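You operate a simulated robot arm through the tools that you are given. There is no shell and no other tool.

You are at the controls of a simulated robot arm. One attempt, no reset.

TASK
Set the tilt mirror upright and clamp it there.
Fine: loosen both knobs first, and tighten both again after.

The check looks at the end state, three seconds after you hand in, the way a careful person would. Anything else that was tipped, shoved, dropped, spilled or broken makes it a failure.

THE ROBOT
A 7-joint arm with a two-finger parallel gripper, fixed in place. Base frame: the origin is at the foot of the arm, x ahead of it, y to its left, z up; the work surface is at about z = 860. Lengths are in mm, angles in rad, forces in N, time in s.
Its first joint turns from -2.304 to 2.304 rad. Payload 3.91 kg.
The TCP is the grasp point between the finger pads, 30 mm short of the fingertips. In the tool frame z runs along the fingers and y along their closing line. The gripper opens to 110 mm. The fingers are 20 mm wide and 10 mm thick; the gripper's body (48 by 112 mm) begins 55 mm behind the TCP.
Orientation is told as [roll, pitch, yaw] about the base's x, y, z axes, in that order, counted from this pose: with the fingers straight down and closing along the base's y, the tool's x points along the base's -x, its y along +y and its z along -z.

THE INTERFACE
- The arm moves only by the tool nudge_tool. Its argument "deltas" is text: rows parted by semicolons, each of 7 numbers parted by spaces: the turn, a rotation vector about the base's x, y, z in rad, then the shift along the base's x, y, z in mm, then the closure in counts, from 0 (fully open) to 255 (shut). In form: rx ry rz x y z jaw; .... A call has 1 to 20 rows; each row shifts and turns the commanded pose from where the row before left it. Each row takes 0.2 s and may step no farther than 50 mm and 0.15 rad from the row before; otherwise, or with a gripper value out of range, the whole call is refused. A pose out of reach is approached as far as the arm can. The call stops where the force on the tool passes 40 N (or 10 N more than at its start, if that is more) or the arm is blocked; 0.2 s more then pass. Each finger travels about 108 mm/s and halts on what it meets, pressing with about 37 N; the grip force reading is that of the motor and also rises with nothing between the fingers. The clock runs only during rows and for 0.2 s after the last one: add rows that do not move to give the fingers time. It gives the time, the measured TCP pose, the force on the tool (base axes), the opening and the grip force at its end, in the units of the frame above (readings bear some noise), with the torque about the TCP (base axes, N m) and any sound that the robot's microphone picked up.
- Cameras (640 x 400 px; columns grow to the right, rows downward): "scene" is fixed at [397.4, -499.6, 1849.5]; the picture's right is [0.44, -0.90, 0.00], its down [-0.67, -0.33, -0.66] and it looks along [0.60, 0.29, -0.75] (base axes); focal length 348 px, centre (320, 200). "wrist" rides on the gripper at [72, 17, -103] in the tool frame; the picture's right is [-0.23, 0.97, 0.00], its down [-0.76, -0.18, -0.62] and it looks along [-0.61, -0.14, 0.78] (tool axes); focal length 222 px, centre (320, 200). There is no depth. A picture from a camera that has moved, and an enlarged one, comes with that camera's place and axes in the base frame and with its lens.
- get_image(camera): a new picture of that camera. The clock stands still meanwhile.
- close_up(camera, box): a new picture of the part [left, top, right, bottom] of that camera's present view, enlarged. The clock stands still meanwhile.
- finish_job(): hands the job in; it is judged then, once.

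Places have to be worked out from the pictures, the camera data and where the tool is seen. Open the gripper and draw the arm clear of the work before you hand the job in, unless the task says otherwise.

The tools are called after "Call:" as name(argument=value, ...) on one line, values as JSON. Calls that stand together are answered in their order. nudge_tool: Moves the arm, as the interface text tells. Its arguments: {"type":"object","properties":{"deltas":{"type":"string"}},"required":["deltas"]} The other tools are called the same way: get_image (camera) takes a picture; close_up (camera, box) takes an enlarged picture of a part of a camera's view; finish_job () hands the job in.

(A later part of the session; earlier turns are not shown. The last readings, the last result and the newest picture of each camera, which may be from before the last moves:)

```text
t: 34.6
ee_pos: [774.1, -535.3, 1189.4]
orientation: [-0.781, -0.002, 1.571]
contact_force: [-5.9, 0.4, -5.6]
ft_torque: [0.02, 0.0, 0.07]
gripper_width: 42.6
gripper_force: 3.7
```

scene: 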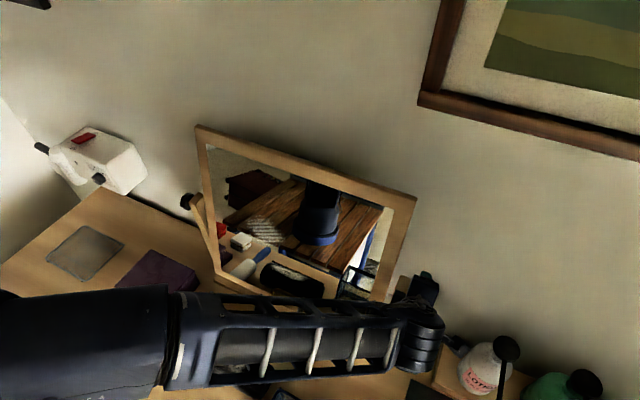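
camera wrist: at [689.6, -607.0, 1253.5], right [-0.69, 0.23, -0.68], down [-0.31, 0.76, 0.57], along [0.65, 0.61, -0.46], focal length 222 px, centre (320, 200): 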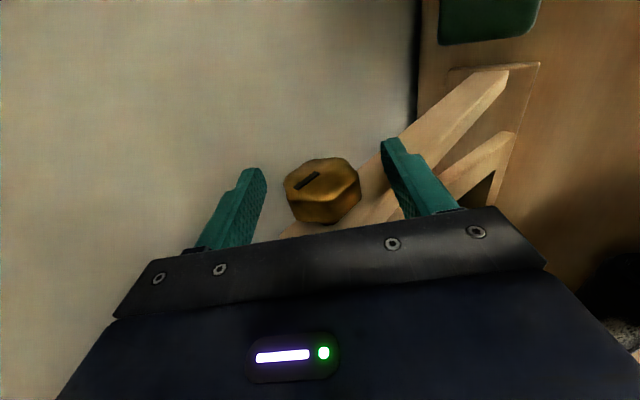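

Call:
nudge_tool(deltas="0 0 0 -0.4 0 -0.4 165; 0 0 0 -0.4 0 -0.4 180; 0 0 0 0 0 0 210; 0 0 0 0 0 0 210")

```text
t: 35.6
ee_pos: [774.1, -535.9, 1190.8]
orientation: [-0.783, -0.001, 1.57]
contact_force: [-2.3, -0.5, -2.5]
ft_torque: [0.3, 0.05, 0.03]
gripper_width: 41.1
gripper_force: 45.0
```

The grip is firm and balanced. I turn a small amount about -y and read the torque.

Call:
nudge_tool(deltas="0 -0.05 0 -0.1 0 -0.1 210; 0 -0.05 0 0 0 0 210; 0 0 0 0 0 0 210")

Call:
close_up(camera="wrist", box=[220, 110, 420, 240])

```text
t: 36.4
ee_pos: [773.2, -536.3, 1190.2]
orientation: [-0.882, 0.0, 1.572]
contact_force: [5.2, -4.5, 4.2]
ft_torque: [0.46, 0.01, 0.29]
gripper_width: 41.3
gripper_force: 45.1
```

```text
3.08 times, centred on (320, 175) of wrist
camera zoom: at [683.2, -606.9, 1243.6], right [-0.62, 0.23, -0.75], down [-0.37, 0.76, 0.53], along [0.69, 0.61, -0.39], focal length 684 px, centre (320, 277)
```

zoom: 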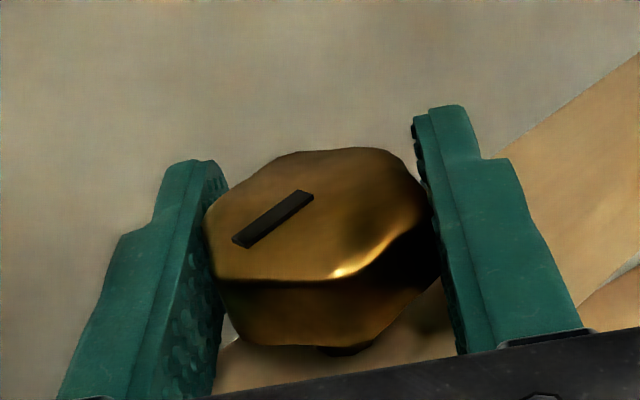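

Call:
nudge_tool(deltas="0 0 0 0.4 -0.2 0.3 210; 0 -0.1 0 0.25 0 0.25 210; 0 -0.1 0 0.22 0 0.28 210; 0 -0.1 0 0.2 0 0.3 210; 0 0 0 0 0 0 210")

```text
t: 37.6
ee_pos: [774.0, -535.6, 1189.4]
orientation: [-1.18, -0.001, 1.571]
contact_force: [-16.4, 6.1, -12.7]
ft_torque: [0.12, 0.02, 0.48]
gripper_width: 41.0
gripper_force: 45.1
```

I over-corrected, since the axis is essentially at the TCP. I undo that shift and continue the turn without compensation.

Call:
nudge_tool(deltas="0 0 0 -0.9 0.3 -0.7 210; 0 -0.1 0 0 0 0 210; 0 -0.1 0 0 0 0 210; 0 0 0 0 0 0 210")

```text
t: 38.6
ee_pos: [773.8, -535.8, 1189.7]
orientation: [-1.381, -0.003, 1.571]
contact_force: [-2.9, -2.4, -12.1]
ft_torque: [-0.14, -0.02, 0.67]
gripper_width: 41.1
gripper_force: 44.8
```

Call:
nudge_tool(deltas="0 0 0 -0.1 0 -0.7 210; 0 -0.1 0 0 0 -0.2 210; 0 -0.1 0 0 0 -0.2 210; 0 -0.1 0 0 0 -0.2 210; 0 0 0 0 0 0 210")

```text
t: 39.8
ee_pos: [773.3, -536.6, 1190.1]
orientation: [-1.684, 0.001, 1.57]
contact_force: [5.5, -6.9, 8.1]
ft_torque: [0.13, 0.01, 0.53]
gripper_width: 41.1
gripper_force: 45.2
```

Call:
nudge_tool(deltas="0 0 0 0.3 -0.3 0.5 210; 0 -0.1 0 0 0 0 210; 0 -0.1 0 0 0 0 210; 0 -0.1 0 0 0 0 210; 0 0 0 0 0 0 210")

Call:
close_up(camera="wrist", box=[220, 110, 420, 240])

```text
t: 41.0
ee_pos: [773.7, -536.6, 1189.1]
orientation: [-1.982, 0.0, 1.571]
contact_force: [9.0, -10.4, 14.2]
ft_torque: [0.17, 0.01, 0.08]
gripper_width: 41.1
gripper_force: 45.0
```

```text
3.08 times, centred on (320, 175) of wrist
camera zoom: at [685.5, -607.3, 1133.9], right [0.39, 0.23, -0.89], down [-0.64, 0.76, -0.09], along [0.66, 0.61, 0.44], focal length 684 px, centre (320, 277)
```

zoom: 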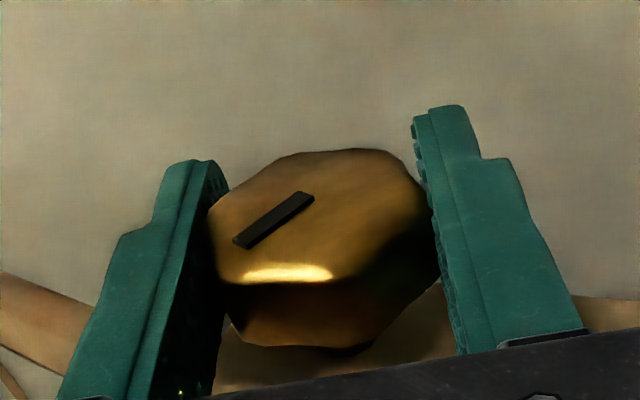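

The knob has followed by 1.2 rad. I relieve the side load, open, swing back 45° and regrip to finish loosening to its stop.

Call:
nudge_tool(deltas="0 0 0 0.5 -0.5 0.8 210; 0 0 0 0 0 0 70; 0 0 0 0 0 0 70; 0 0 0 0 0 0 70; 0 0.1309 0 0 0 0 70; 0 0.1309 0 0 0 0 70; 0 0.1309 0 0 0 0 70; 0 0.1309 0 0 0 0 70; 0 0.1309 0 0 0 0 70; 0 0.1309 0 0 0 0 70; 0 0 0 0 0 0 150; 0 0 0 0 0 0 160; 0 0 0 0 0 0 210; 0 0 0 0 0 0 210")

```text
t: 44.0
ee_pos: [774.6, -537.1, 1190.0]
orientation: [-1.194, -0.003, 1.572]
contact_force: [-5.6, 1.2, -8.7]
ft_torque: [-0.19, -0.01, -0.12]
gripper_width: 41.4
gripper_force: 44.9
```

Call:
nudge_tool(deltas="0 0 0 -0.4 0 -0.5 210; 0 -0.1 0 0 0 0 210; 0 -0.1 0 0 0 0 210; 0 -0.1 0 0 0 0 210; 0 0 0 0 0 0 210")

```text
t: 45.2
ee_pos: [774.1, -536.2, 1189.2]
orientation: [-1.497, 0.001, 1.57]
contact_force: [1.4, -5.7, 1.9]
ft_torque: [0.09, -0.03, 0.31]
gripper_width: 41.3
gripper_force: 45.2
```

Turned 1.5 rad, still free. I continue in small steps until the stop is felt.

Call:
nudge_tool(deltas="0 -0.08 0 0 0 0 210; 0 -0.08 0 0 0 0 210; 0 0 0 0 0 0 210")

```text
t: 46.0
ee_pos: [773.6, -536.9, 1189.4]
orientation: [-1.657, 0.0, 1.571]
contact_force: [3.5, -5.5, 4.3]
ft_torque: [-0.01, 0.0, 0.23]
gripper_width: 41.4
gripper_force: 44.7
```

Call:
nudge_tool(deltas="0 -0.07 0 0.1 0 0.2 210; 0 -0.07 0 0 0 0 210; 0 0 0 0 0 0 210")

Call:
close_up(camera="wrist", box=[220, 110, 420, 240])

```text
t: 46.8
ee_pos: [774.9, -535.9, 1189.8]
orientation: [-1.797, 0.001, 1.571]
contact_force: [2.9, -4.6, 1.7]
ft_torque: [-0.09, 0.64, -0.1]
gripper_width: 41.7
gripper_force: 44.5
```

```text
3.08 times, centred on (320, 175) of wrist
camera zoom: at [676.9, -607.6, 1151.4], right [0.22, 0.23, -0.95], down [-0.65, 0.76, 0.03], along [0.73, 0.61, 0.31], focal length 684 px, centre (320, 277)
```

zoom: 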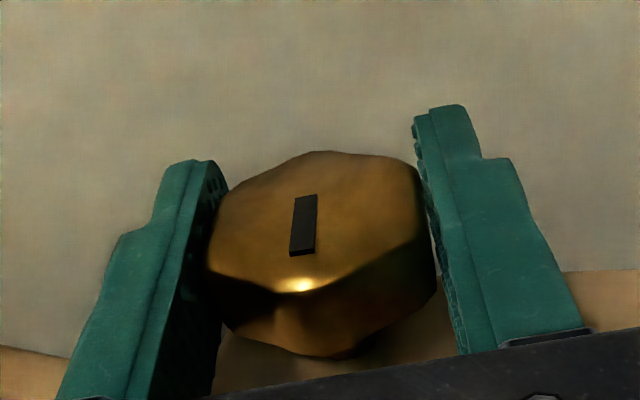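

The stop is felt (0.64 N·m) with the brass mark pointing at -x, slightly down. That mirrors the black knob's position exactly, so both are now fully turned out. I release, back straight off, and look at the mirror.

Call:
nudge_tool(deltas="0 0.06 0 0 0 0 210; 0 0 0 0 0 0 70; 0 0 0 0 0 0 30; 0 0 0 0 0 0 0; 0 0.07 0 -15 0 0 0; 0 0.07 0 -20 0 0 0; 0 0.02 0 -20 0 0 0; 0 0 0 -20 0 0 0; 0 0 0 -20 0 0 0; 0 0 0 0 0 0 0")

Call:
get_image(camera="scene")

Call:
get_image(camera="wrist")

Call:
close_up(camera="wrist", box=[290, 130, 400, 210])

```text
t: 49.0
ee_pos: [678.3, -536.0, 1189.6]
orientation: [-1.574, 0.0, 1.571]
contact_force: [0.0, 0.0, -0.3]
ft_torque: [0.0, 0.02, 0.01]
gripper_width: 110.1
gripper_force: 0.0
```

```text
taken
```

scene: 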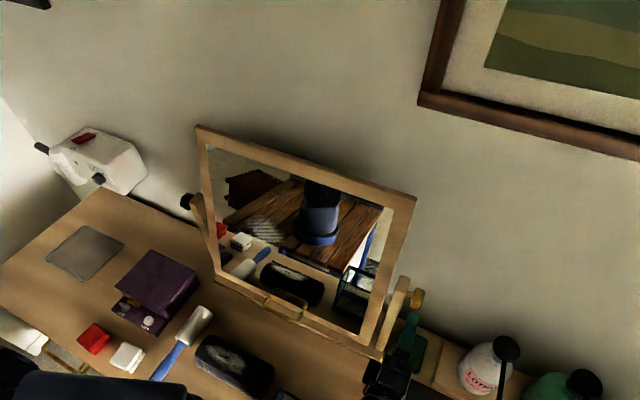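

```text
taken
camera wrist: at [575.3, -607.5, 1173.4], right [0.0, 0.23, -0.97], down [-0.62, 0.76, 0.18], along [0.78, 0.61, 0.15], focal length 222 px, centre (320, 200)
```

wrist: 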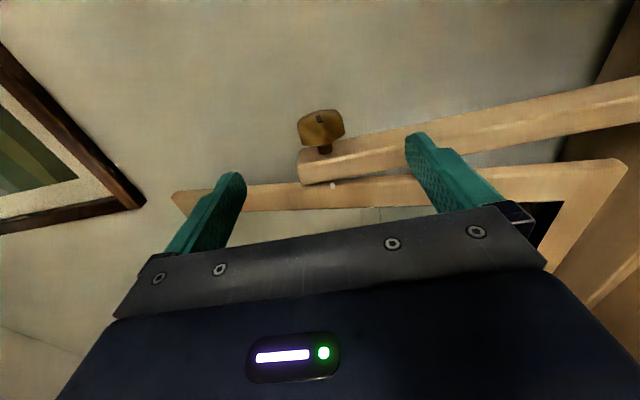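

```text
5.00 times, centred on (345, 170) of wrist
camera zoom: at [575.3, -607.5, 1173.4], right [0.0, 0.23, -0.97], down [-0.62, 0.76, 0.18], along [0.78, 0.61, 0.15], focal length 1111 px, centre (195, 350)
```

zoom: 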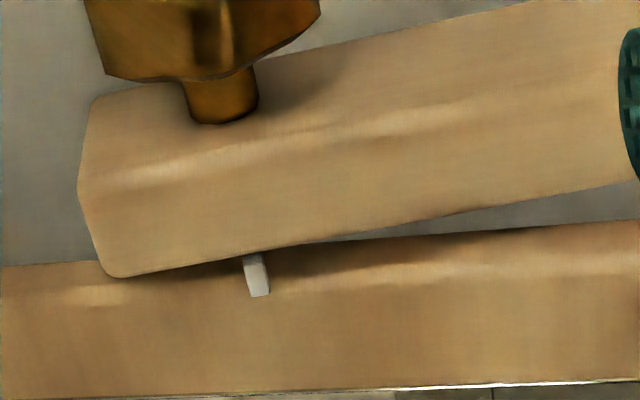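

Both knobs are loose and the mirror still holds its tilt. I will set it upright by pushing the lower part of the right stile in +x with closed fingers. First I move back, pitch the tool down, and look at what stands beneath that area.

Call:
nudge_tool(deltas="0 0.1 0 -8 5 0 0; 0 0.1 0 -8 5 0 120; 0 0.1 0 -8 10 -5 200; 0 0.1 0 -4 10 -10 255; 0 0.1 0 0 10 -10 255; 0 0.1 0 0 10 -10 255; 0 0 0 0 0 0 255; 0 0 0 0 0 0 255")

Call:
get_image(camera="wrist")

Call:
get_image(camera="scene")

```text
t: 50.8
ee_pos: [651.8, -485.5, 1154.5]
orientation: [-0.975, -0.002, 1.57]
contact_force: [-0.6, 0.6, 0.7]
ft_torque: [-0.02, 0.01, 0.05]
gripper_width: 0.1
gripper_force: 37.5
```

```text
taken
camera wrist: at [556.3, -557.5, 1199.7], right [-0.55, 0.23, -0.81], down [-0.42, 0.76, 0.5], along [0.73, 0.61, -0.32], focal length 222 px, centre (320, 200)
```

wrist: 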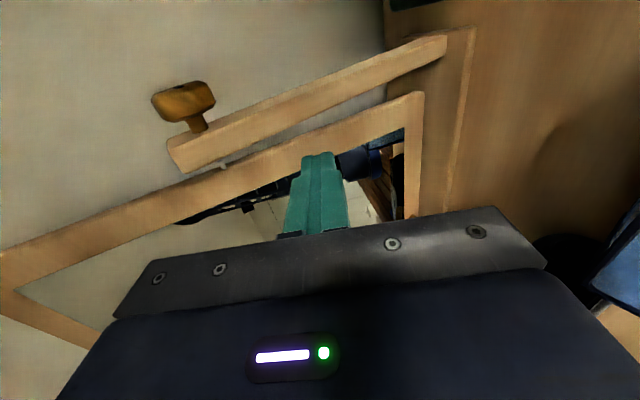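

```text
taken
```

scene: 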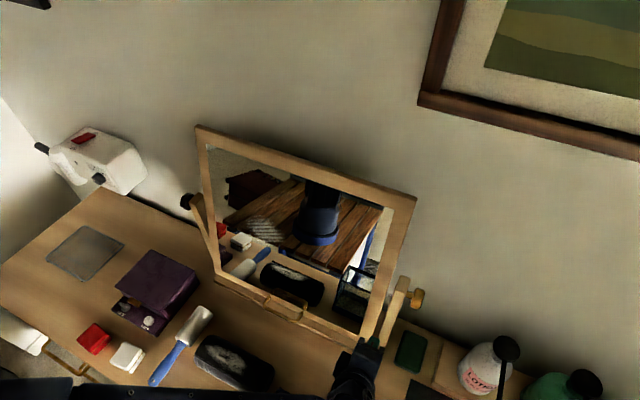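

The basket and other things are well clear. I lower the closed fingers to in front of the bottom of the right stile (y=-465, z≈1000), still short of contact.

Call:
nudge_tool(deltas="0 0 0 0 4 -25 255; 0 0 0 0 4 -25 255; 0 0 0 0 4 -25 255; 0 0 0 0 4 -25 255; 0 0 0 2 4 -25 255; 0 0 0 2 1 -20 255; 0 0 0 0 0 0 255")

Call:
get_image(camera="wrist")

Call:
close_up(camera="scene", box=[300, 260, 440, 400])

```text
t: 52.4
ee_pos: [655.0, -464.7, 1010.4]
orientation: [-0.975, -0.001, 1.572]
contact_force: [-0.5, -0.4, 0.5]
ft_torque: [0.03, -0.01, -0.02]
gripper_width: 0.2
gripper_force: 36.8
```

```text
taken
camera wrist: at [559.9, -536.3, 1055.2], right [-0.55, 0.23, -0.81], down [-0.42, 0.76, 0.5], along [0.73, 0.61, -0.32], focal length 222 px, centre (320, 200)
```

wrist: 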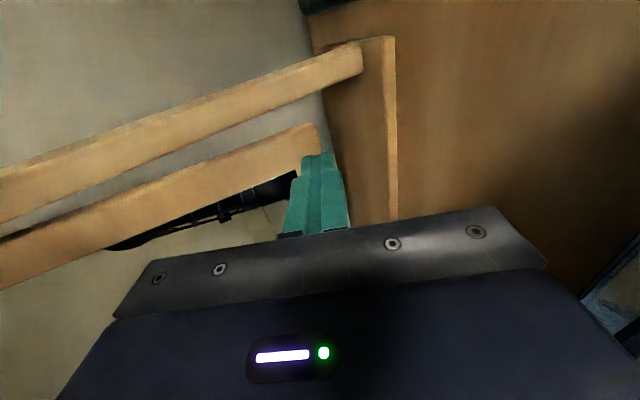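

```text
2.86 times, centred on (370, 330) of scene
camera zoom: at [397.4, -499.6, 1849.5], right [0.44, -0.9, 0.0], down [-0.67, -0.33, -0.66], along [0.6, 0.29, -0.75], focal length 994 px, centre (177, -171)
```

zoom: 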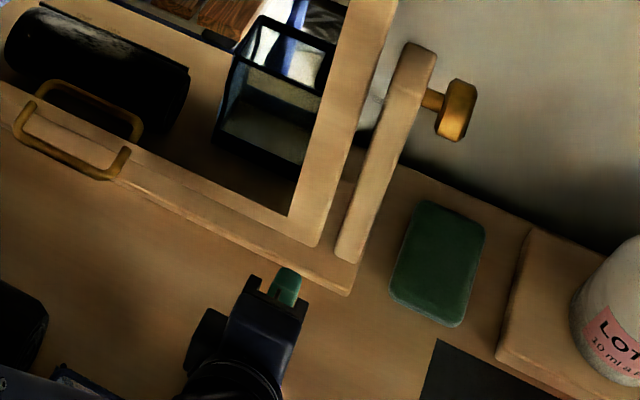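

The fingertips face the lower right corner of the frame. I estimate the stile at y≈-475 to -449, with its front face near x≈729 at this height. I advance in small steps until I feel contact.

Call:
nudge_tool(deltas="0 0 0 6 2 0 255; 0 0 0 6 0 0 255; 0 0 0 6 0 0 255; 0 0 0 5 0 0 255; 0 0 0 5 0 0 255; 0 0 0 3 0 0 255; 0 0 0 2 0 0 255; 0 0 0 0 0 0 255")

Call:
get_image(camera="wrist")

Call:
close_up(camera="scene", box=[300, 260, 440, 400])

```text
t: 54.2
ee_pos: [688.4, -462.8, 1009.1]
orientation: [-0.976, -0.002, 1.572]
contact_force: [-0.3, -0.3, 0.3]
ft_torque: [0.0, -0.01, -0.02]
gripper_width: 0.1
gripper_force: 36.9
```

```text
taken
camera wrist: at [592.8, -534.5, 1054.8], right [-0.55, 0.23, -0.81], down [-0.42, 0.76, 0.5], along [0.73, 0.61, -0.32], focal length 222 px, centre (320, 200)
```

wrist: 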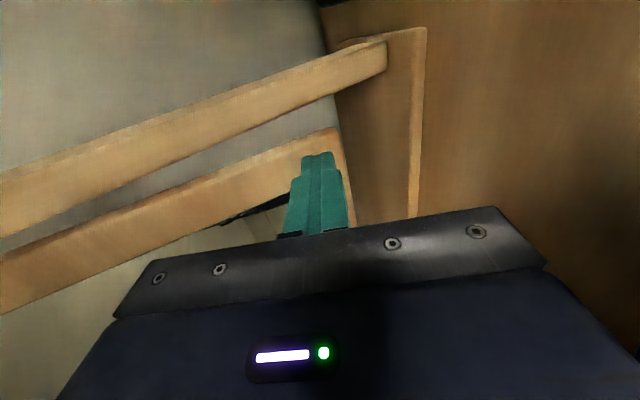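

```text
2.86 times, centred on (370, 330) of scene
camera zoom: at [397.4, -499.6, 1849.5], right [0.44, -0.9, 0.0], down [-0.67, -0.33, -0.66], along [0.6, 0.29, -0.75], focal length 994 px, centre (177, -171)
```

zoom: 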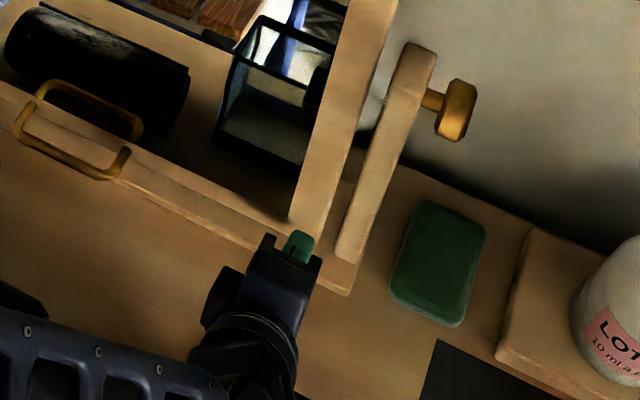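

No contact yet, and the tips are nicely in front of the lower corner. I continue with 2 mm steps.

Call:
nudge_tool(deltas="0 0 0 2 0 0 255; 0 0 0 2 0 0 255; 0 0 0 2 0 0 255; 0 0 0 2 0 0 255; 0 0 0 2 0 0 255; 0 0 0 0 0 0 255")

```text
t: 55.6
ee_pos: [697.0, -462.9, 1009.2]
orientation: [-0.974, -0.002, 1.571]
contact_force: [-1.3, -1.4, -1.0]
ft_torque: [0.02, 0.01, -0.02]
gripper_width: 0.1
gripper_force: 36.5
```

Call:
nudge_tool(deltas="0 0 0 1 0 0 255; 0 0 0 1 0 0 255; 0 0 0 1 0 0 255; 0 0 0 0 0 0 255")

Call:
close_up(camera="wrist", box=[240, 90, 440, 240])

```text
t: 56.6
ee_pos: [701.4, -463.9, 1010.5]
orientation: [-0.976, -0.002, 1.569]
contact_force: [-0.5, 0.0, -1.2]
ft_torque: [0.01, 0.07, -0.02]
gripper_width: 0.2
gripper_force: 37.0
```

```text
2.67 times, centred on (340, 165) of wrist
camera zoom: at [605.8, -534.4, 1055.1], right [-0.55, 0.23, -0.81], down [-0.42, 0.76, 0.5], along [0.73, 0.61, -0.32], focal length 592 px, centre (267, 293)
```

zoom: 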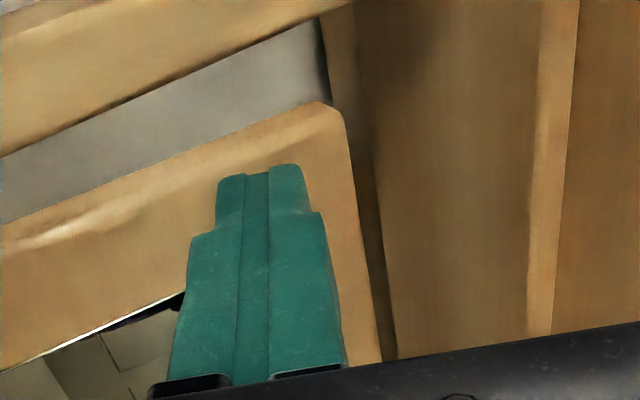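

Call:
nudge_tool(deltas="0 0 0 1.5 0 0 255; 0 0 0 1.5 0 0 255; 0 0 0 1.5 0 0 255; 0 0 0 1.5 0 0 255; 0 0 0 0 0 0 255")

Call:
close_up(camera="wrist", box=[240, 90, 440, 240])

Call:
close_up(camera="scene", box=[160, 110, 440, 370])

```text
t: 57.8
ee_pos: [707.2, -464.2, 1009.5]
orientation: [-0.974, -0.001, 1.571]
contact_force: [-1.6, -0.7, -1.2]
ft_torque: [0.01, 0.06, -0.04]
gripper_width: 0.2
gripper_force: 36.8
```

```text
2.67 times, centred on (340, 165) of wrist
camera zoom: at [611.6, -534.6, 1054.9], right [-0.55, 0.23, -0.81], down [-0.42, 0.76, 0.5], along [0.73, 0.61, -0.32], focal length 592 px, centre (267, 293)
```

zoom: 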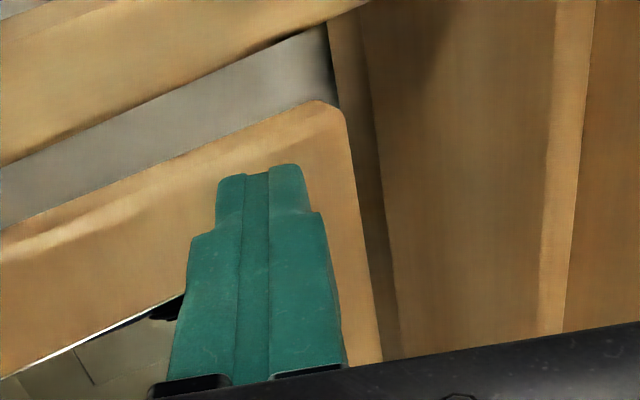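

```text
1.54 times, centred on (300, 240) of scene
camera zoom: at [397.4, -499.6, 1849.5], right [0.44, -0.9, 0.0], down [-0.67, -0.33, -0.66], along [0.6, 0.29, -0.75], focal length 535 px, centre (351, 138)
```

zoom: 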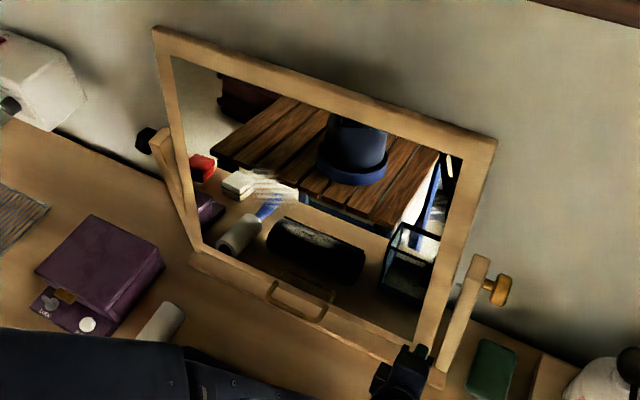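

The mirror is loose and moving with only about 1.6 N, so both knobs really are loosened. I now zoom into the left stile in the scene view to measure the tilt angle accurately.

Call:
close_up(camera="scene", box=[200, 110, 270, 155])

Call:
close_up(camera="scene", box=[200, 240, 270, 285])

Call:
close_up(camera="scene", box=[180, 110, 300, 290])

```text
8.89 times, centred on (235, 132) of scene
camera zoom: at [397.4, -499.6, 1849.5], right [0.44, -0.9, 0.0], down [-0.67, -0.33, -0.66], along [0.6, 0.29, -0.75], focal length 3093 px, centre (1076, 800)
```

zoom: 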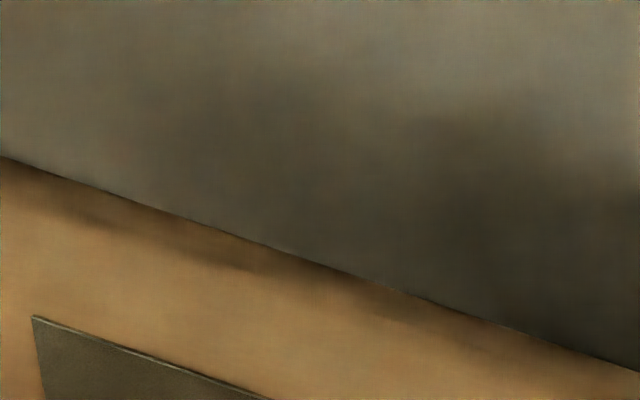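

```text
8.89 times, centred on (235, 262) of scene
camera zoom: at [397.4, -499.6, 1849.5], right [0.44, -0.9, 0.0], down [-0.67, -0.33, -0.66], along [0.6, 0.29, -0.75], focal length 3093 px, centre (1076, -356)
```

zoom: 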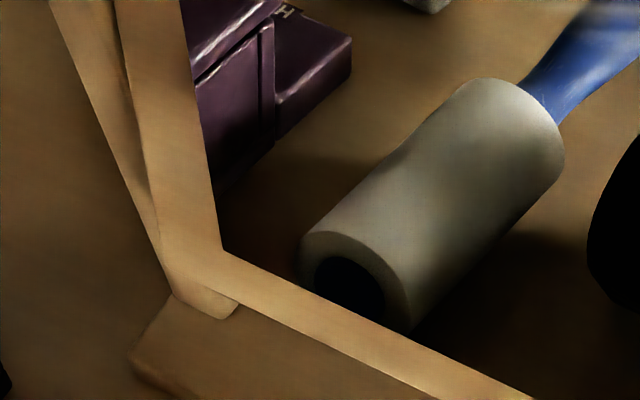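

```text
2.22 times, centred on (240, 200) of scene
camera zoom: at [397.4, -499.6, 1849.5], right [0.44, -0.9, 0.0], down [-0.67, -0.33, -0.66], along [0.6, 0.29, -0.75], focal length 773 px, centre (498, 200)
```

zoom: 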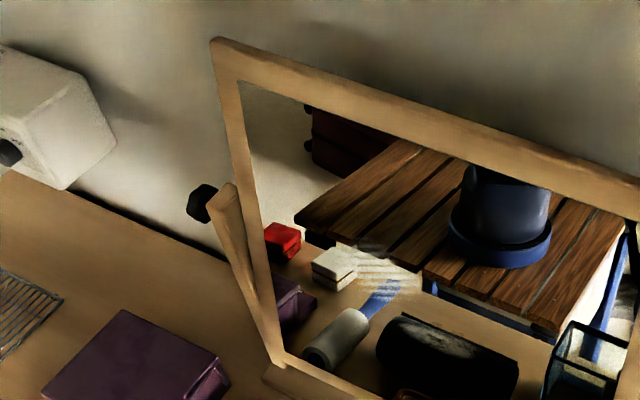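

From the glass corners I get a tilt of about 0.157 rad (9.0°), with the front face about 6 mm ahead of the pivot. Upright should then come near TCP x≈737. I push on gently to about x=730 and measure again.

Call:
nudge_tool(deltas="0 0 0 2 0 0 255; 0 0 0 2 0 0 255; 0 0 0 2 0 0 255; 0 0 0 2 0 0 255; 0 0 0 2 0 0 255; 0 0 0 2 0 0 255; 0 0 0 2 0 0 255; 0 0 0 2 0 0 255; 0 0 0 2 0 0 255; 0 0 0 2 0 0 255; 0 0 0 1.5 0 0 255; 0 0 0 1 0 0 255; 0 0 0 0 0 0 255")

Call:
close_up(camera="scene", box=[200, 110, 270, 155])

Call:
close_up(camera="scene", box=[200, 240, 270, 285])

Call:
get_image(camera="wrist")

Call:
get_image(camera="scene")

```text
t: 60.6
ee_pos: [728.3, -462.2, 1010.2]
orientation: [-0.975, -0.002, 1.57]
contact_force: [-1.0, -0.4, -1.1]
ft_torque: [0.01, 0.02, 0.0]
gripper_width: 0.1
gripper_force: 36.8
```

```text
8.89 times, centred on (235, 132) of scene
camera zoom: at [397.4, -499.6, 1849.5], right [0.44, -0.9, 0.0], down [-0.67, -0.33, -0.66], along [0.6, 0.29, -0.75], focal length 3093 px, centre (1076, 800)
```

zoom: 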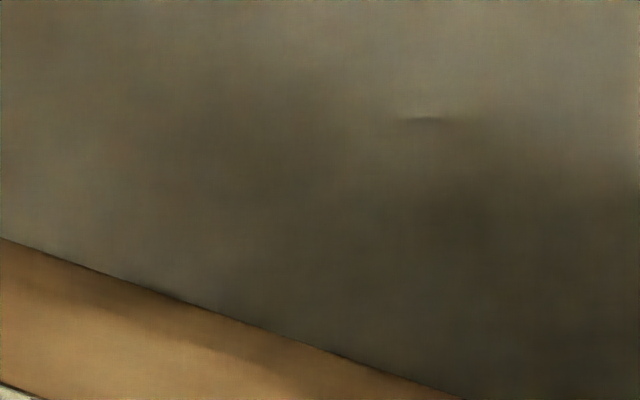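

```text
8.89 times, centred on (235, 262) of scene
camera zoom: at [397.4, -499.6, 1849.5], right [0.44, -0.9, 0.0], down [-0.67, -0.33, -0.66], along [0.6, 0.29, -0.75], focal length 3093 px, centre (1076, -356)
```

zoom: 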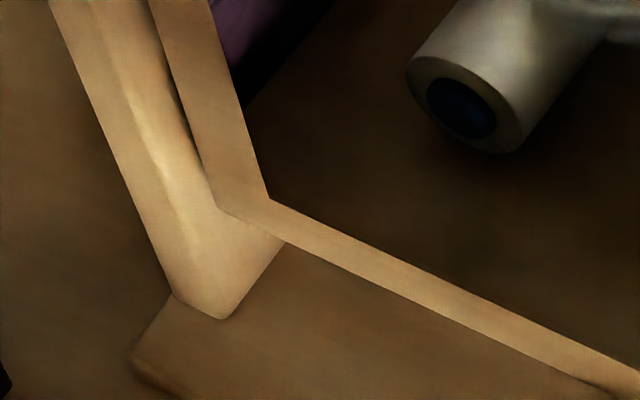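

```text
taken
camera wrist: at [634.1, -534.2, 1054.9], right [-0.55, 0.23, -0.81], down [-0.42, 0.76, 0.5], along [0.73, 0.61, -0.32], focal length 222 px, centre (320, 200)
```

wrist: 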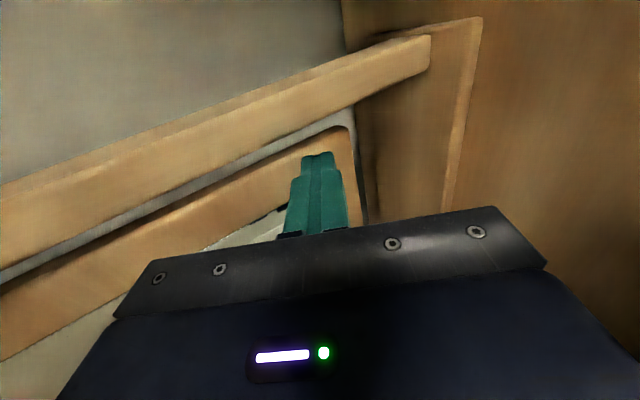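

```text
taken
```

scene: 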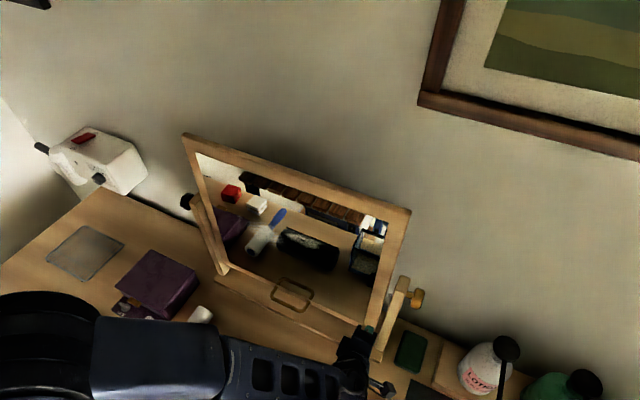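

The mirror is nearly upright. I zoom in again on the top-left glass corner for the angle.

Call:
close_up(camera="scene", box=[170, 120, 240, 165])

Call:
close_up(camera="scene", box=[170, 120, 430, 350])

```text
8.89 times, centred on (205, 142) of scene
camera zoom: at [397.4, -499.6, 1849.5], right [0.44, -0.9, 0.0], down [-0.67, -0.33, -0.66], along [0.6, 0.29, -0.75], focal length 3093 px, centre (1342, 711)
```

zoom: 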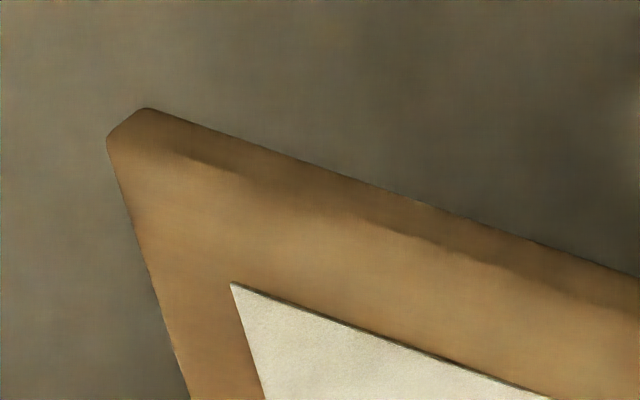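

```text
1.74 times, centred on (300, 235) of scene
camera zoom: at [397.4, -499.6, 1849.5], right [0.44, -0.9, 0.0], down [-0.67, -0.33, -0.66], along [0.6, 0.29, -0.75], focal length 605 px, centre (355, 139)
```

zoom: 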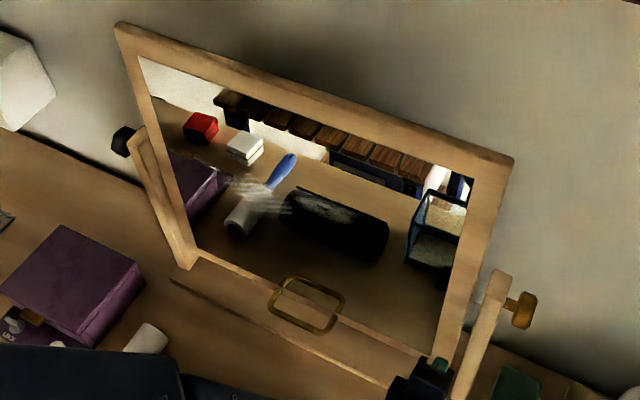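

Tilt is now about 0.039 rad (2.2°), so roughly 7 mm of push remains. I push 6.5 mm more in small steps.

Call:
nudge_tool(deltas="0 0 0 1.5 0 0 255; 0 0 0 1.5 0 0 255; 0 0 0 1.5 0 0 255; 0 0 0 1 0 0 255; 0 0 0 1 0 0 255; 0 0 0 0 0 0 255")

Call:
close_up(camera="scene", box=[170, 120, 240, 165])

Call:
close_up(camera="scene", box=[200, 230, 270, 275])

Call:
get_image(camera="scene")

```text
t: 62.0
ee_pos: [735.9, -462.5, 1010.0]
orientation: [-0.976, -0.003, 1.571]
contact_force: [-0.7, 0.1, -0.9]
ft_torque: [-0.02, 0.02, -0.02]
gripper_width: 0.0
gripper_force: 37.1
```

```text
8.89 times, centred on (205, 142) of scene
camera zoom: at [397.4, -499.6, 1849.5], right [0.44, -0.9, 0.0], down [-0.67, -0.33, -0.66], along [0.6, 0.29, -0.75], focal length 3093 px, centre (1342, 711)
```

zoom: 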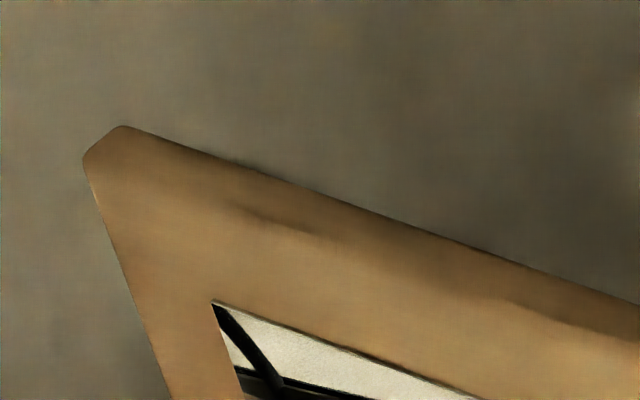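

```text
8.89 times, centred on (235, 252) of scene
camera zoom: at [397.4, -499.6, 1849.5], right [0.44, -0.9, 0.0], down [-0.67, -0.33, -0.66], along [0.6, 0.29, -0.75], focal length 3093 px, centre (1076, -267)
```

zoom: 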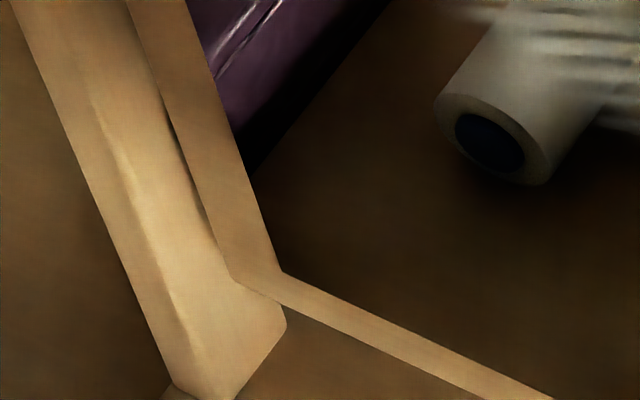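

```text
taken
```

scene: 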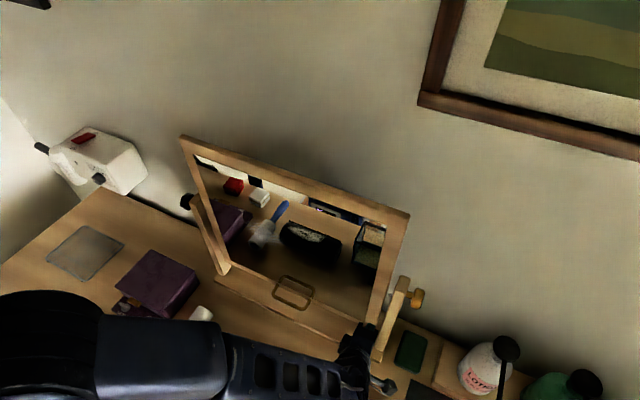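

By the glass corners the mirror is now within about 0.005 rad (0.3°) of vertical. I push a last 0.6 mm, back the fingers straight off, and check that it stays put.

Call:
nudge_tool(deltas="0 0 0 0.6 0 0 255; 0 0 0 0 0 0 255; 0 0 0 -2 0 0 255; 0 0 0 -5 0 0 255; 0 0 0 -12 0 0 255; 0 0 0 -20 0 0 255; 0 0 0 -20 0 5 255; 0 0 0 -20 0 20 255; 0 0 0 0 0 0 255")

Call:
close_up(camera="scene", box=[170, 120, 240, 165])

Call:
close_up(camera="scene", box=[200, 230, 270, 275])

Call:
get_image(camera="wrist")

```text
t: 64.0
ee_pos: [657.4, -463.8, 1036.1]
orientation: [-0.976, 0.0, 1.57]
contact_force: [0.3, 0.4, 0.5]
ft_torque: [-0.02, 0.02, 0.02]
gripper_width: 0.0
gripper_force: 36.7
```

```text
8.89 times, centred on (205, 142) of scene
camera zoom: at [397.4, -499.6, 1849.5], right [0.44, -0.9, 0.0], down [-0.67, -0.33, -0.66], along [0.6, 0.29, -0.75], focal length 3093 px, centre (1342, 711)
```

zoom: 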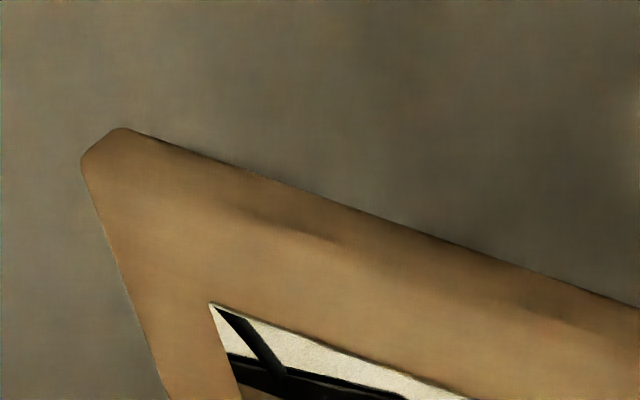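

```text
8.89 times, centred on (235, 252) of scene
camera zoom: at [397.4, -499.6, 1849.5], right [0.44, -0.9, 0.0], down [-0.67, -0.33, -0.66], along [0.6, 0.29, -0.75], focal length 3093 px, centre (1076, -267)
```

zoom: 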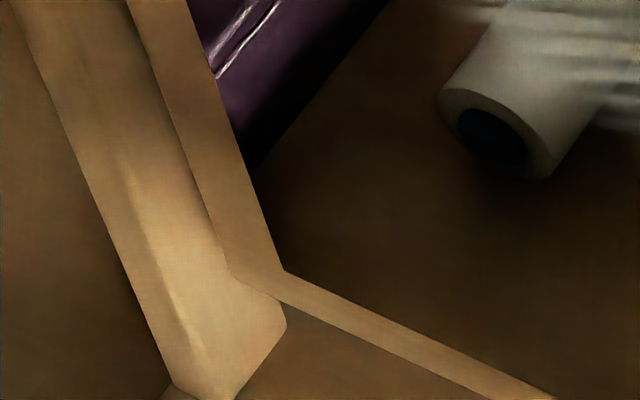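

```text
taken
camera wrist: at [562.2, -535.1, 1080.1], right [-0.55, 0.23, -0.81], down [-0.42, 0.76, 0.5], along [0.73, 0.61, -0.32], focal length 222 px, centre (320, 200)
```

wrist: 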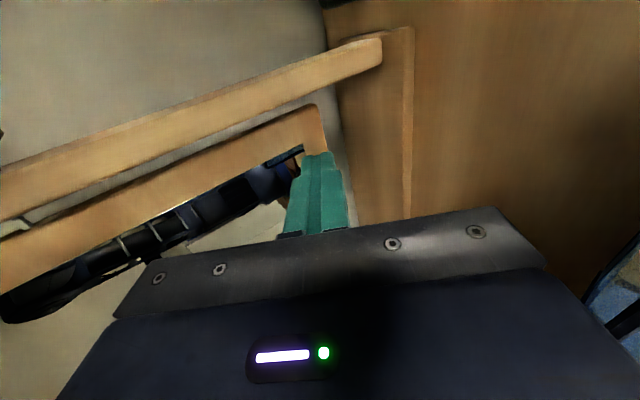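

The mirror stays where I left it, and the measured tilt is about 0.002 rad. I move over to the brass knob, pitched slightly upward to match its flats, and check the mirror again with the arm out of the scene's way.

Call:
nudge_tool(deltas="0 0 0 -5 -9 20 255; 0 -0.1 0 0 -9 20 255; 0 -0.1 0 0 -9 20 200; 0 -0.1 0 0 -9 20 100; 0 -0.1 0 0 -9 20 0; 0 -0.1 0 3 -9 20 0; 0 -0.1 0 5 -9 17 0; 0 -0.1 0 5 -9 17 0; 0 -0.106 0 5 0 0 0; 0 0 0 0 0 0 0; 0 0 0 0 0 0 0")

Call:
get_image(camera="wrist")

Call:
get_image(camera="scene")

Call:
close_up(camera="scene", box=[200, 160, 340, 260])

Call:
close_up(camera="scene", box=[60, 290, 200, 390])

```text
t: 66.4
ee_pos: [671.0, -535.0, 1189.5]
orientation: [-1.782, 0.0, 1.57]
contact_force: [-0.2, -0.1, -0.9]
ft_torque: [0.01, 0.02, 0.03]
gripper_width: 109.8
gripper_force: 0.1
```

```text
taken
camera wrist: at [572.9, -606.6, 1152.0], right [0.2, 0.23, -0.95], down [-0.65, 0.76, 0.04], along [0.73, 0.61, 0.3], focal length 222 px, centre (320, 200)
```

wrist: 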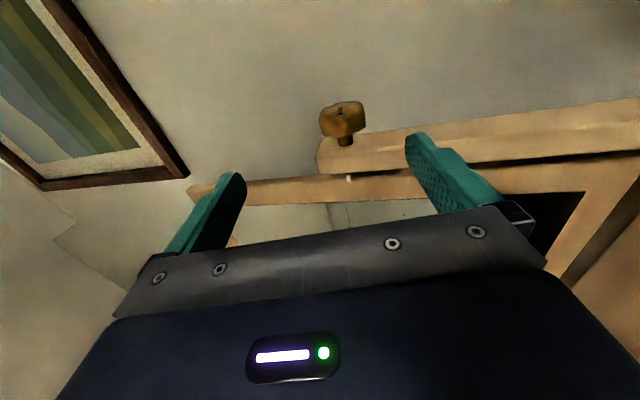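

```text
taken
```

scene: 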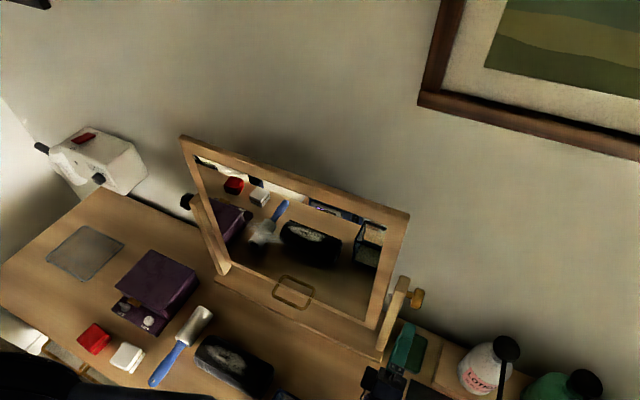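

```text
4.00 times, centred on (270, 210) of scene
camera zoom: at [397.4, -499.6, 1849.5], right [0.44, -0.9, 0.0], down [-0.67, -0.33, -0.66], along [0.6, 0.29, -0.75], focal length 1392 px, centre (520, 160)
```

zoom: 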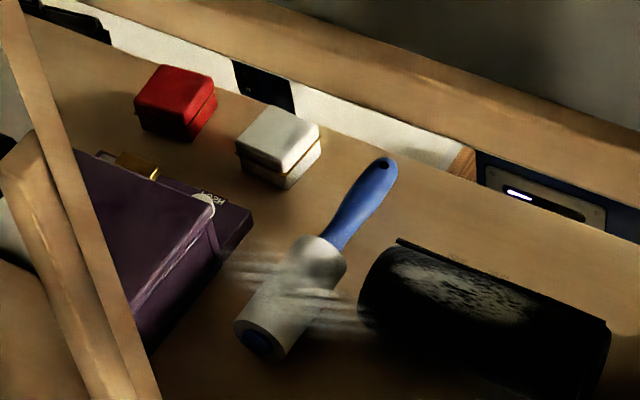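

```text
4.00 times, centred on (130, 340) of scene
camera zoom: at [397.4, -499.6, 1849.5], right [0.44, -0.9, 0.0], down [-0.67, -0.33, -0.66], along [0.6, 0.29, -0.75], focal length 1392 px, centre (1080, -360)
```

zoom: 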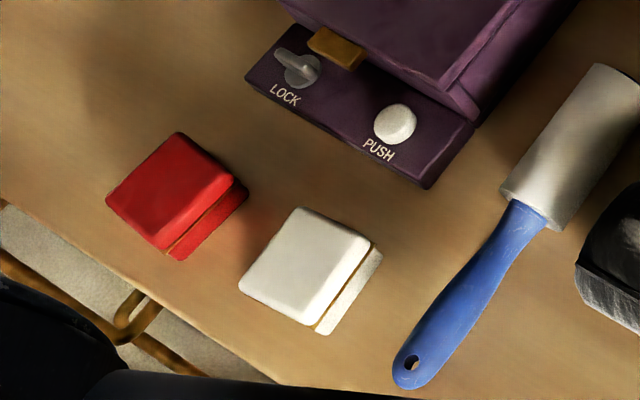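

Both checks agree. The glass edges give a tilt of about 0.001 rad, and the reflections of the red and white boxes give about -0.001 ± 0.005 rad. The mirror is upright, so I now move onto the brass knob to tighten it.

Call:
nudge_tool(deltas="0 0 0 20 -0.2 0 0; 0 0 0 20 -0.2 0 0; 0 0 0 20 -0.2 0 0; 0 0 0 20 -0.2 0 0; 0 0 0 15 -0.2 0 0; 0 0 0 7 0 0 60; 0 0 0 0 0 0 70; 0 0 0 0 0 0 140; 0 0 0 0 0 0 150; 0 0 0 0 0 0 150")

Call:
close_up(camera="wrist", box=[220, 110, 420, 240])

```text
t: 68.6
ee_pos: [773.1, -536.2, 1189.0]
orientation: [-1.781, 0.001, 1.574]
contact_force: [0.6, 0.7, 0.0]
ft_torque: [0.01, -0.01, 0.01]
gripper_width: 45.2
gripper_force: 0.0
```

```text
3.08 times, centred on (320, 175) of wrist
camera zoom: at [674.4, -607.6, 1152.0], right [0.2, 0.23, -0.95], down [-0.65, 0.76, 0.04], along [0.73, 0.61, 0.3], focal length 684 px, centre (320, 277)
```

zoom: 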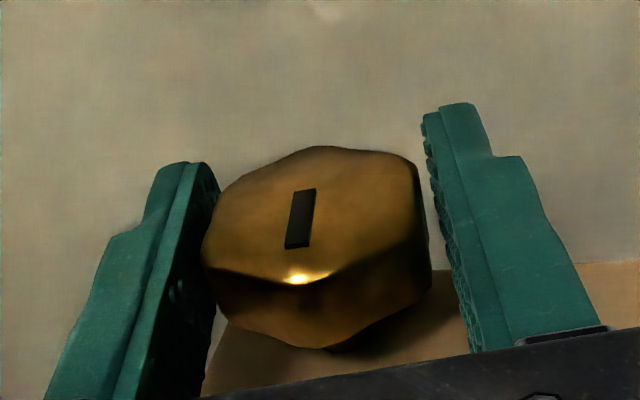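

The knob sits a little towards the upper finger, so I raise the TCP by 1 mm and then grip.

Call:
nudge_tool(deltas="0 0 0 -0.2 0 1 150; 0 0 0 0 0 0 160; 0 0 0 0 0 0 170; 0 0 0 0 0 0 210; 0 0 0 0 0 0 210")

```text
t: 69.8
ee_pos: [772.4, -536.6, 1190.3]
orientation: [-1.78, -0.003, 1.572]
contact_force: [-1.5, 2.5, -9.2]
ft_torque: [-0.07, 0.0, -0.07]
gripper_width: 41.4
gripper_force: 45.2
```

Balanced enough. I ease 0.5 mm down and start tightening, turning about +y.

Call:
nudge_tool(deltas="0 0 0 -0.1 0 -0.5 210; 0 0.1 0 0 0 0 210; 0 0.1 0 0 0 0 210; 0 0.1 0 0 0 0 210; 0 0 0 0 0 0 210")

```text
t: 71.0
ee_pos: [772.7, -536.4, 1189.8]
orientation: [-1.479, 0.001, 1.571]
contact_force: [2.9, -1.4, -0.2]
ft_torque: [-0.13, 0.02, 0.0]
gripper_width: 41.1
gripper_force: 45.3
```

Call:
nudge_tool(deltas="0 0.1 0 0.1 0 0 210; 0 0.1 0 0.1 0 0 210; 0 0.1 0 0.1 0 0 210; 0 0.1 0 0 0 0 210; 0 0 0 0 0 0 210")

```text
t: 72.2
ee_pos: [772.5, -536.0, 1190.9]
orientation: [-1.082, -0.001, 1.572]
contact_force: [5.4, -6.9, 21.6]
ft_torque: [-0.1, -0.05, 0.1]
gripper_width: 41.6
gripper_force: 44.7
```

Call:
nudge_tool(deltas="0 0 0 0.3 -0.3 1.2 210; 0 0.1 0 0.1 0 0.15 210; 0 0.1 0 0.1 0 0.15 210; 0 0.1 0 0.1 0 0.1 210; 0 0 0 0 0 0 210")

Call:
get_image(camera="wrist")

```text
t: 73.4
ee_pos: [772.9, -535.9, 1190.8]
orientation: [-0.781, 0.0, 1.571]
contact_force: [-0.9, -7.2, 15.0]
ft_torque: [-0.45, -0.02, -0.4]
gripper_width: 41.3
gripper_force: 45.3
```

```text
taken
camera wrist: at [687.7, -607.9, 1253.8], right [-0.69, 0.23, -0.69], down [-0.31, 0.76, 0.57], along [0.65, 0.61, -0.46], focal length 222 px, centre (320, 200)
```

wrist: 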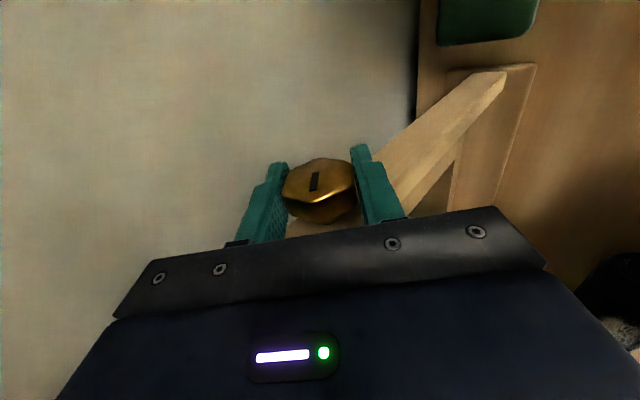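

Call:
nudge_tool(deltas="0 0 0 0 -0.4 0.8 210; 0 0.1 0 0 0 0.1 210; 0 0.1 0 0 0 0.1 210; 0 0.1 0 0 0 0.1 210; 0 0 0 0 0 0 210")

```text
t: 74.6
ee_pos: [772.5, -537.2, 1191.8]
orientation: [-0.481, -0.004, 1.571]
contact_force: [0.2, -1.2, -0.4]
ft_torque: [-0.31, 0.03, 0.18]
gripper_width: 41.4
gripper_force: 45.2
```

1.3 rad done with the load balanced. I open, swing back 45°, recentre and regrip for the final part.

Call:
nudge_tool(deltas="0 0 0 0 0 0 70; 0 0 0 0 0 0 70; 0 0 0 0 0 0 70; 0 -0.1309 0 0.2 0.2 -0.2 70; 0 -0.1309 0 0.2 0.2 -0.2 70; 0 -0.1309 0 0.2 0.2 -0.2 70; 0 -0.1309 0 0.2 0.2 -0.2 70; 0 -0.1309 0 0.2 0.2 -0.2 70; 0 -0.1309 0 0.2 0 -0.2 70; 0 0 0 0 0 0 140; 0 0 0 0 0 0 150; 0 0 0 0 0 0 158; 0 0 0 0 0 0 158")

Call:
close_up(camera="wrist", box=[220, 110, 420, 240])

```text
t: 77.4
ee_pos: [774.5, -536.5, 1190.4]
orientation: [-1.265, -0.001, 1.57]
contact_force: [-1.1, -0.1, -3.0]
ft_torque: [-0.05, -0.05, -0.05]
gripper_width: 43.5
gripper_force: 1.2
```

```text
3.08 times, centred on (320, 175) of wrist
camera zoom: at [670.5, -607.5, 1206.3], right [-0.29, 0.23, -0.93], down [-0.54, 0.76, 0.36], along [0.79, 0.61, -0.1], focal length 684 px, centre (320, 277)
```

zoom: 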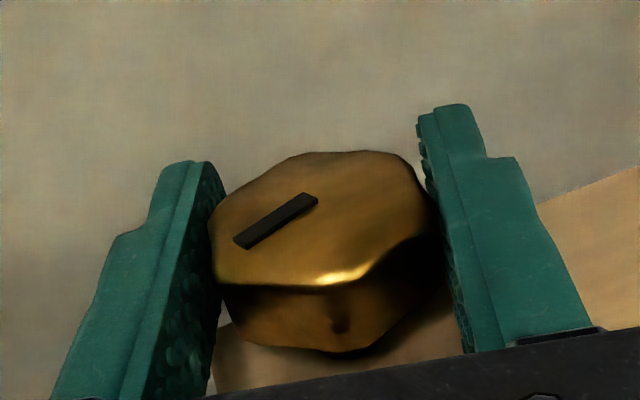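

Call:
nudge_tool(deltas="0 0 0 -0.1 0 -0.3 165; 0 0 0 0 0 -0.2 190; 0 0 0 0 0 0 220; 0 0 0 0 0 0 220; 0 0.1 0 0 0 0 220; 0 0.1 0 0 0 0 220; 0 0 0 0 0 0 220")

```text
t: 79.0
ee_pos: [773.6, -535.1, 1190.5]
orientation: [-1.065, -0.001, 1.57]
contact_force: [-0.2, -6.1, -6.6]
ft_torque: [0.0, -0.01, 0.57]
gripper_width: 41.3
gripper_force: 44.7
```

Call:
nudge_tool(deltas="0 0.07 0 0 -0.3 -0.4 220; 0 0.07 0 0 0 0 220; 0 0 0 0 0 0 220")

```text
t: 79.8
ee_pos: [774.1, -536.3, 1190.2]
orientation: [-0.925, -0.002, 1.571]
contact_force: [-4.2, -4.6, -6.4]
ft_torque: [0.14, -0.01, 0.53]
gripper_width: 41.4
gripper_force: 45.0
```

Call:
nudge_tool(deltas="0 0.06 0 -0.2 -0.2 -0.3 220; 0 0.06 0 0 0 0 220; 0 0 0 0 0 0 220")

Call:
close_up(camera="wrist", box=[220, 110, 420, 240])

```text
t: 80.6
ee_pos: [774.8, -535.8, 1189.0]
orientation: [-0.807, -0.002, 1.571]
contact_force: [3.5, -2.7, -2.8]
ft_torque: [0.36, -0.43, 0.38]
gripper_width: 41.2
gripper_force: 45.2
```

```text
3.08 times, centred on (320, 175) of wrist
camera zoom: at [688.0, -607.7, 1249.7], right [-0.67, 0.23, -0.7], down [-0.33, 0.76, 0.56], along [0.66, 0.61, -0.44], focal length 684 px, centre (320, 277)
```

zoom: 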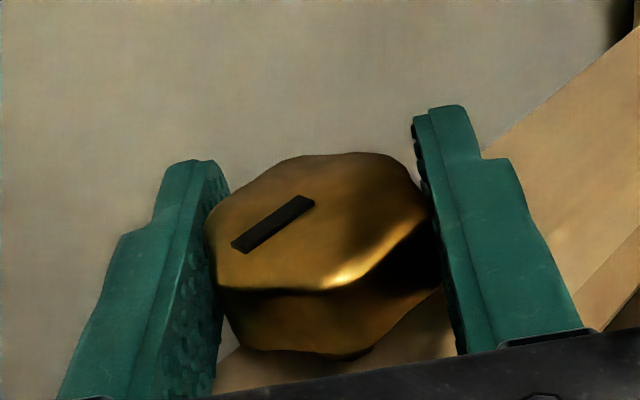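

A resisting torque appears just as the mark returns to straight up, so this is the tight end. I snug it a bit further.

Call:
nudge_tool(deltas="0 0.04 0 0 0 0 220; 0 0.04 0 0 0 0 220; 0 0 0 0 0 0 220")

Call:
close_up(camera="wrist", box=[220, 110, 420, 240])

```text
t: 81.4
ee_pos: [775.0, -536.7, 1190.0]
orientation: [-0.725, -0.003, 1.572]
contact_force: [0.8, 1.4, -0.1]
ft_torque: [0.01, -0.94, -0.06]
gripper_width: 41.2
gripper_force: 45.2
```

```text
3.08 times, centred on (320, 175) of wrist
camera zoom: at [692.6, -607.8, 1256.8], right [-0.73, 0.23, -0.65], down [-0.28, 0.76, 0.58], along [0.63, 0.61, -0.49], focal length 684 px, centre (320, 277)
```

zoom: 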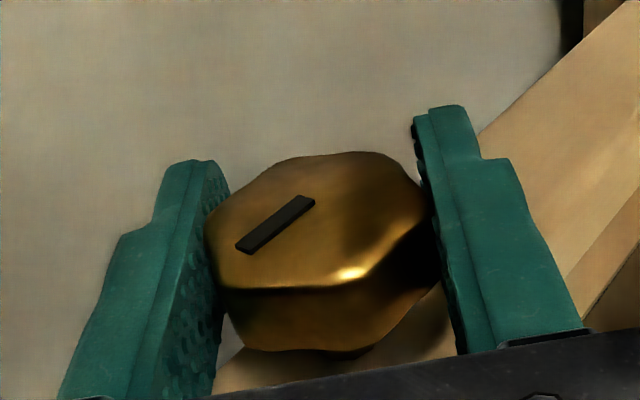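

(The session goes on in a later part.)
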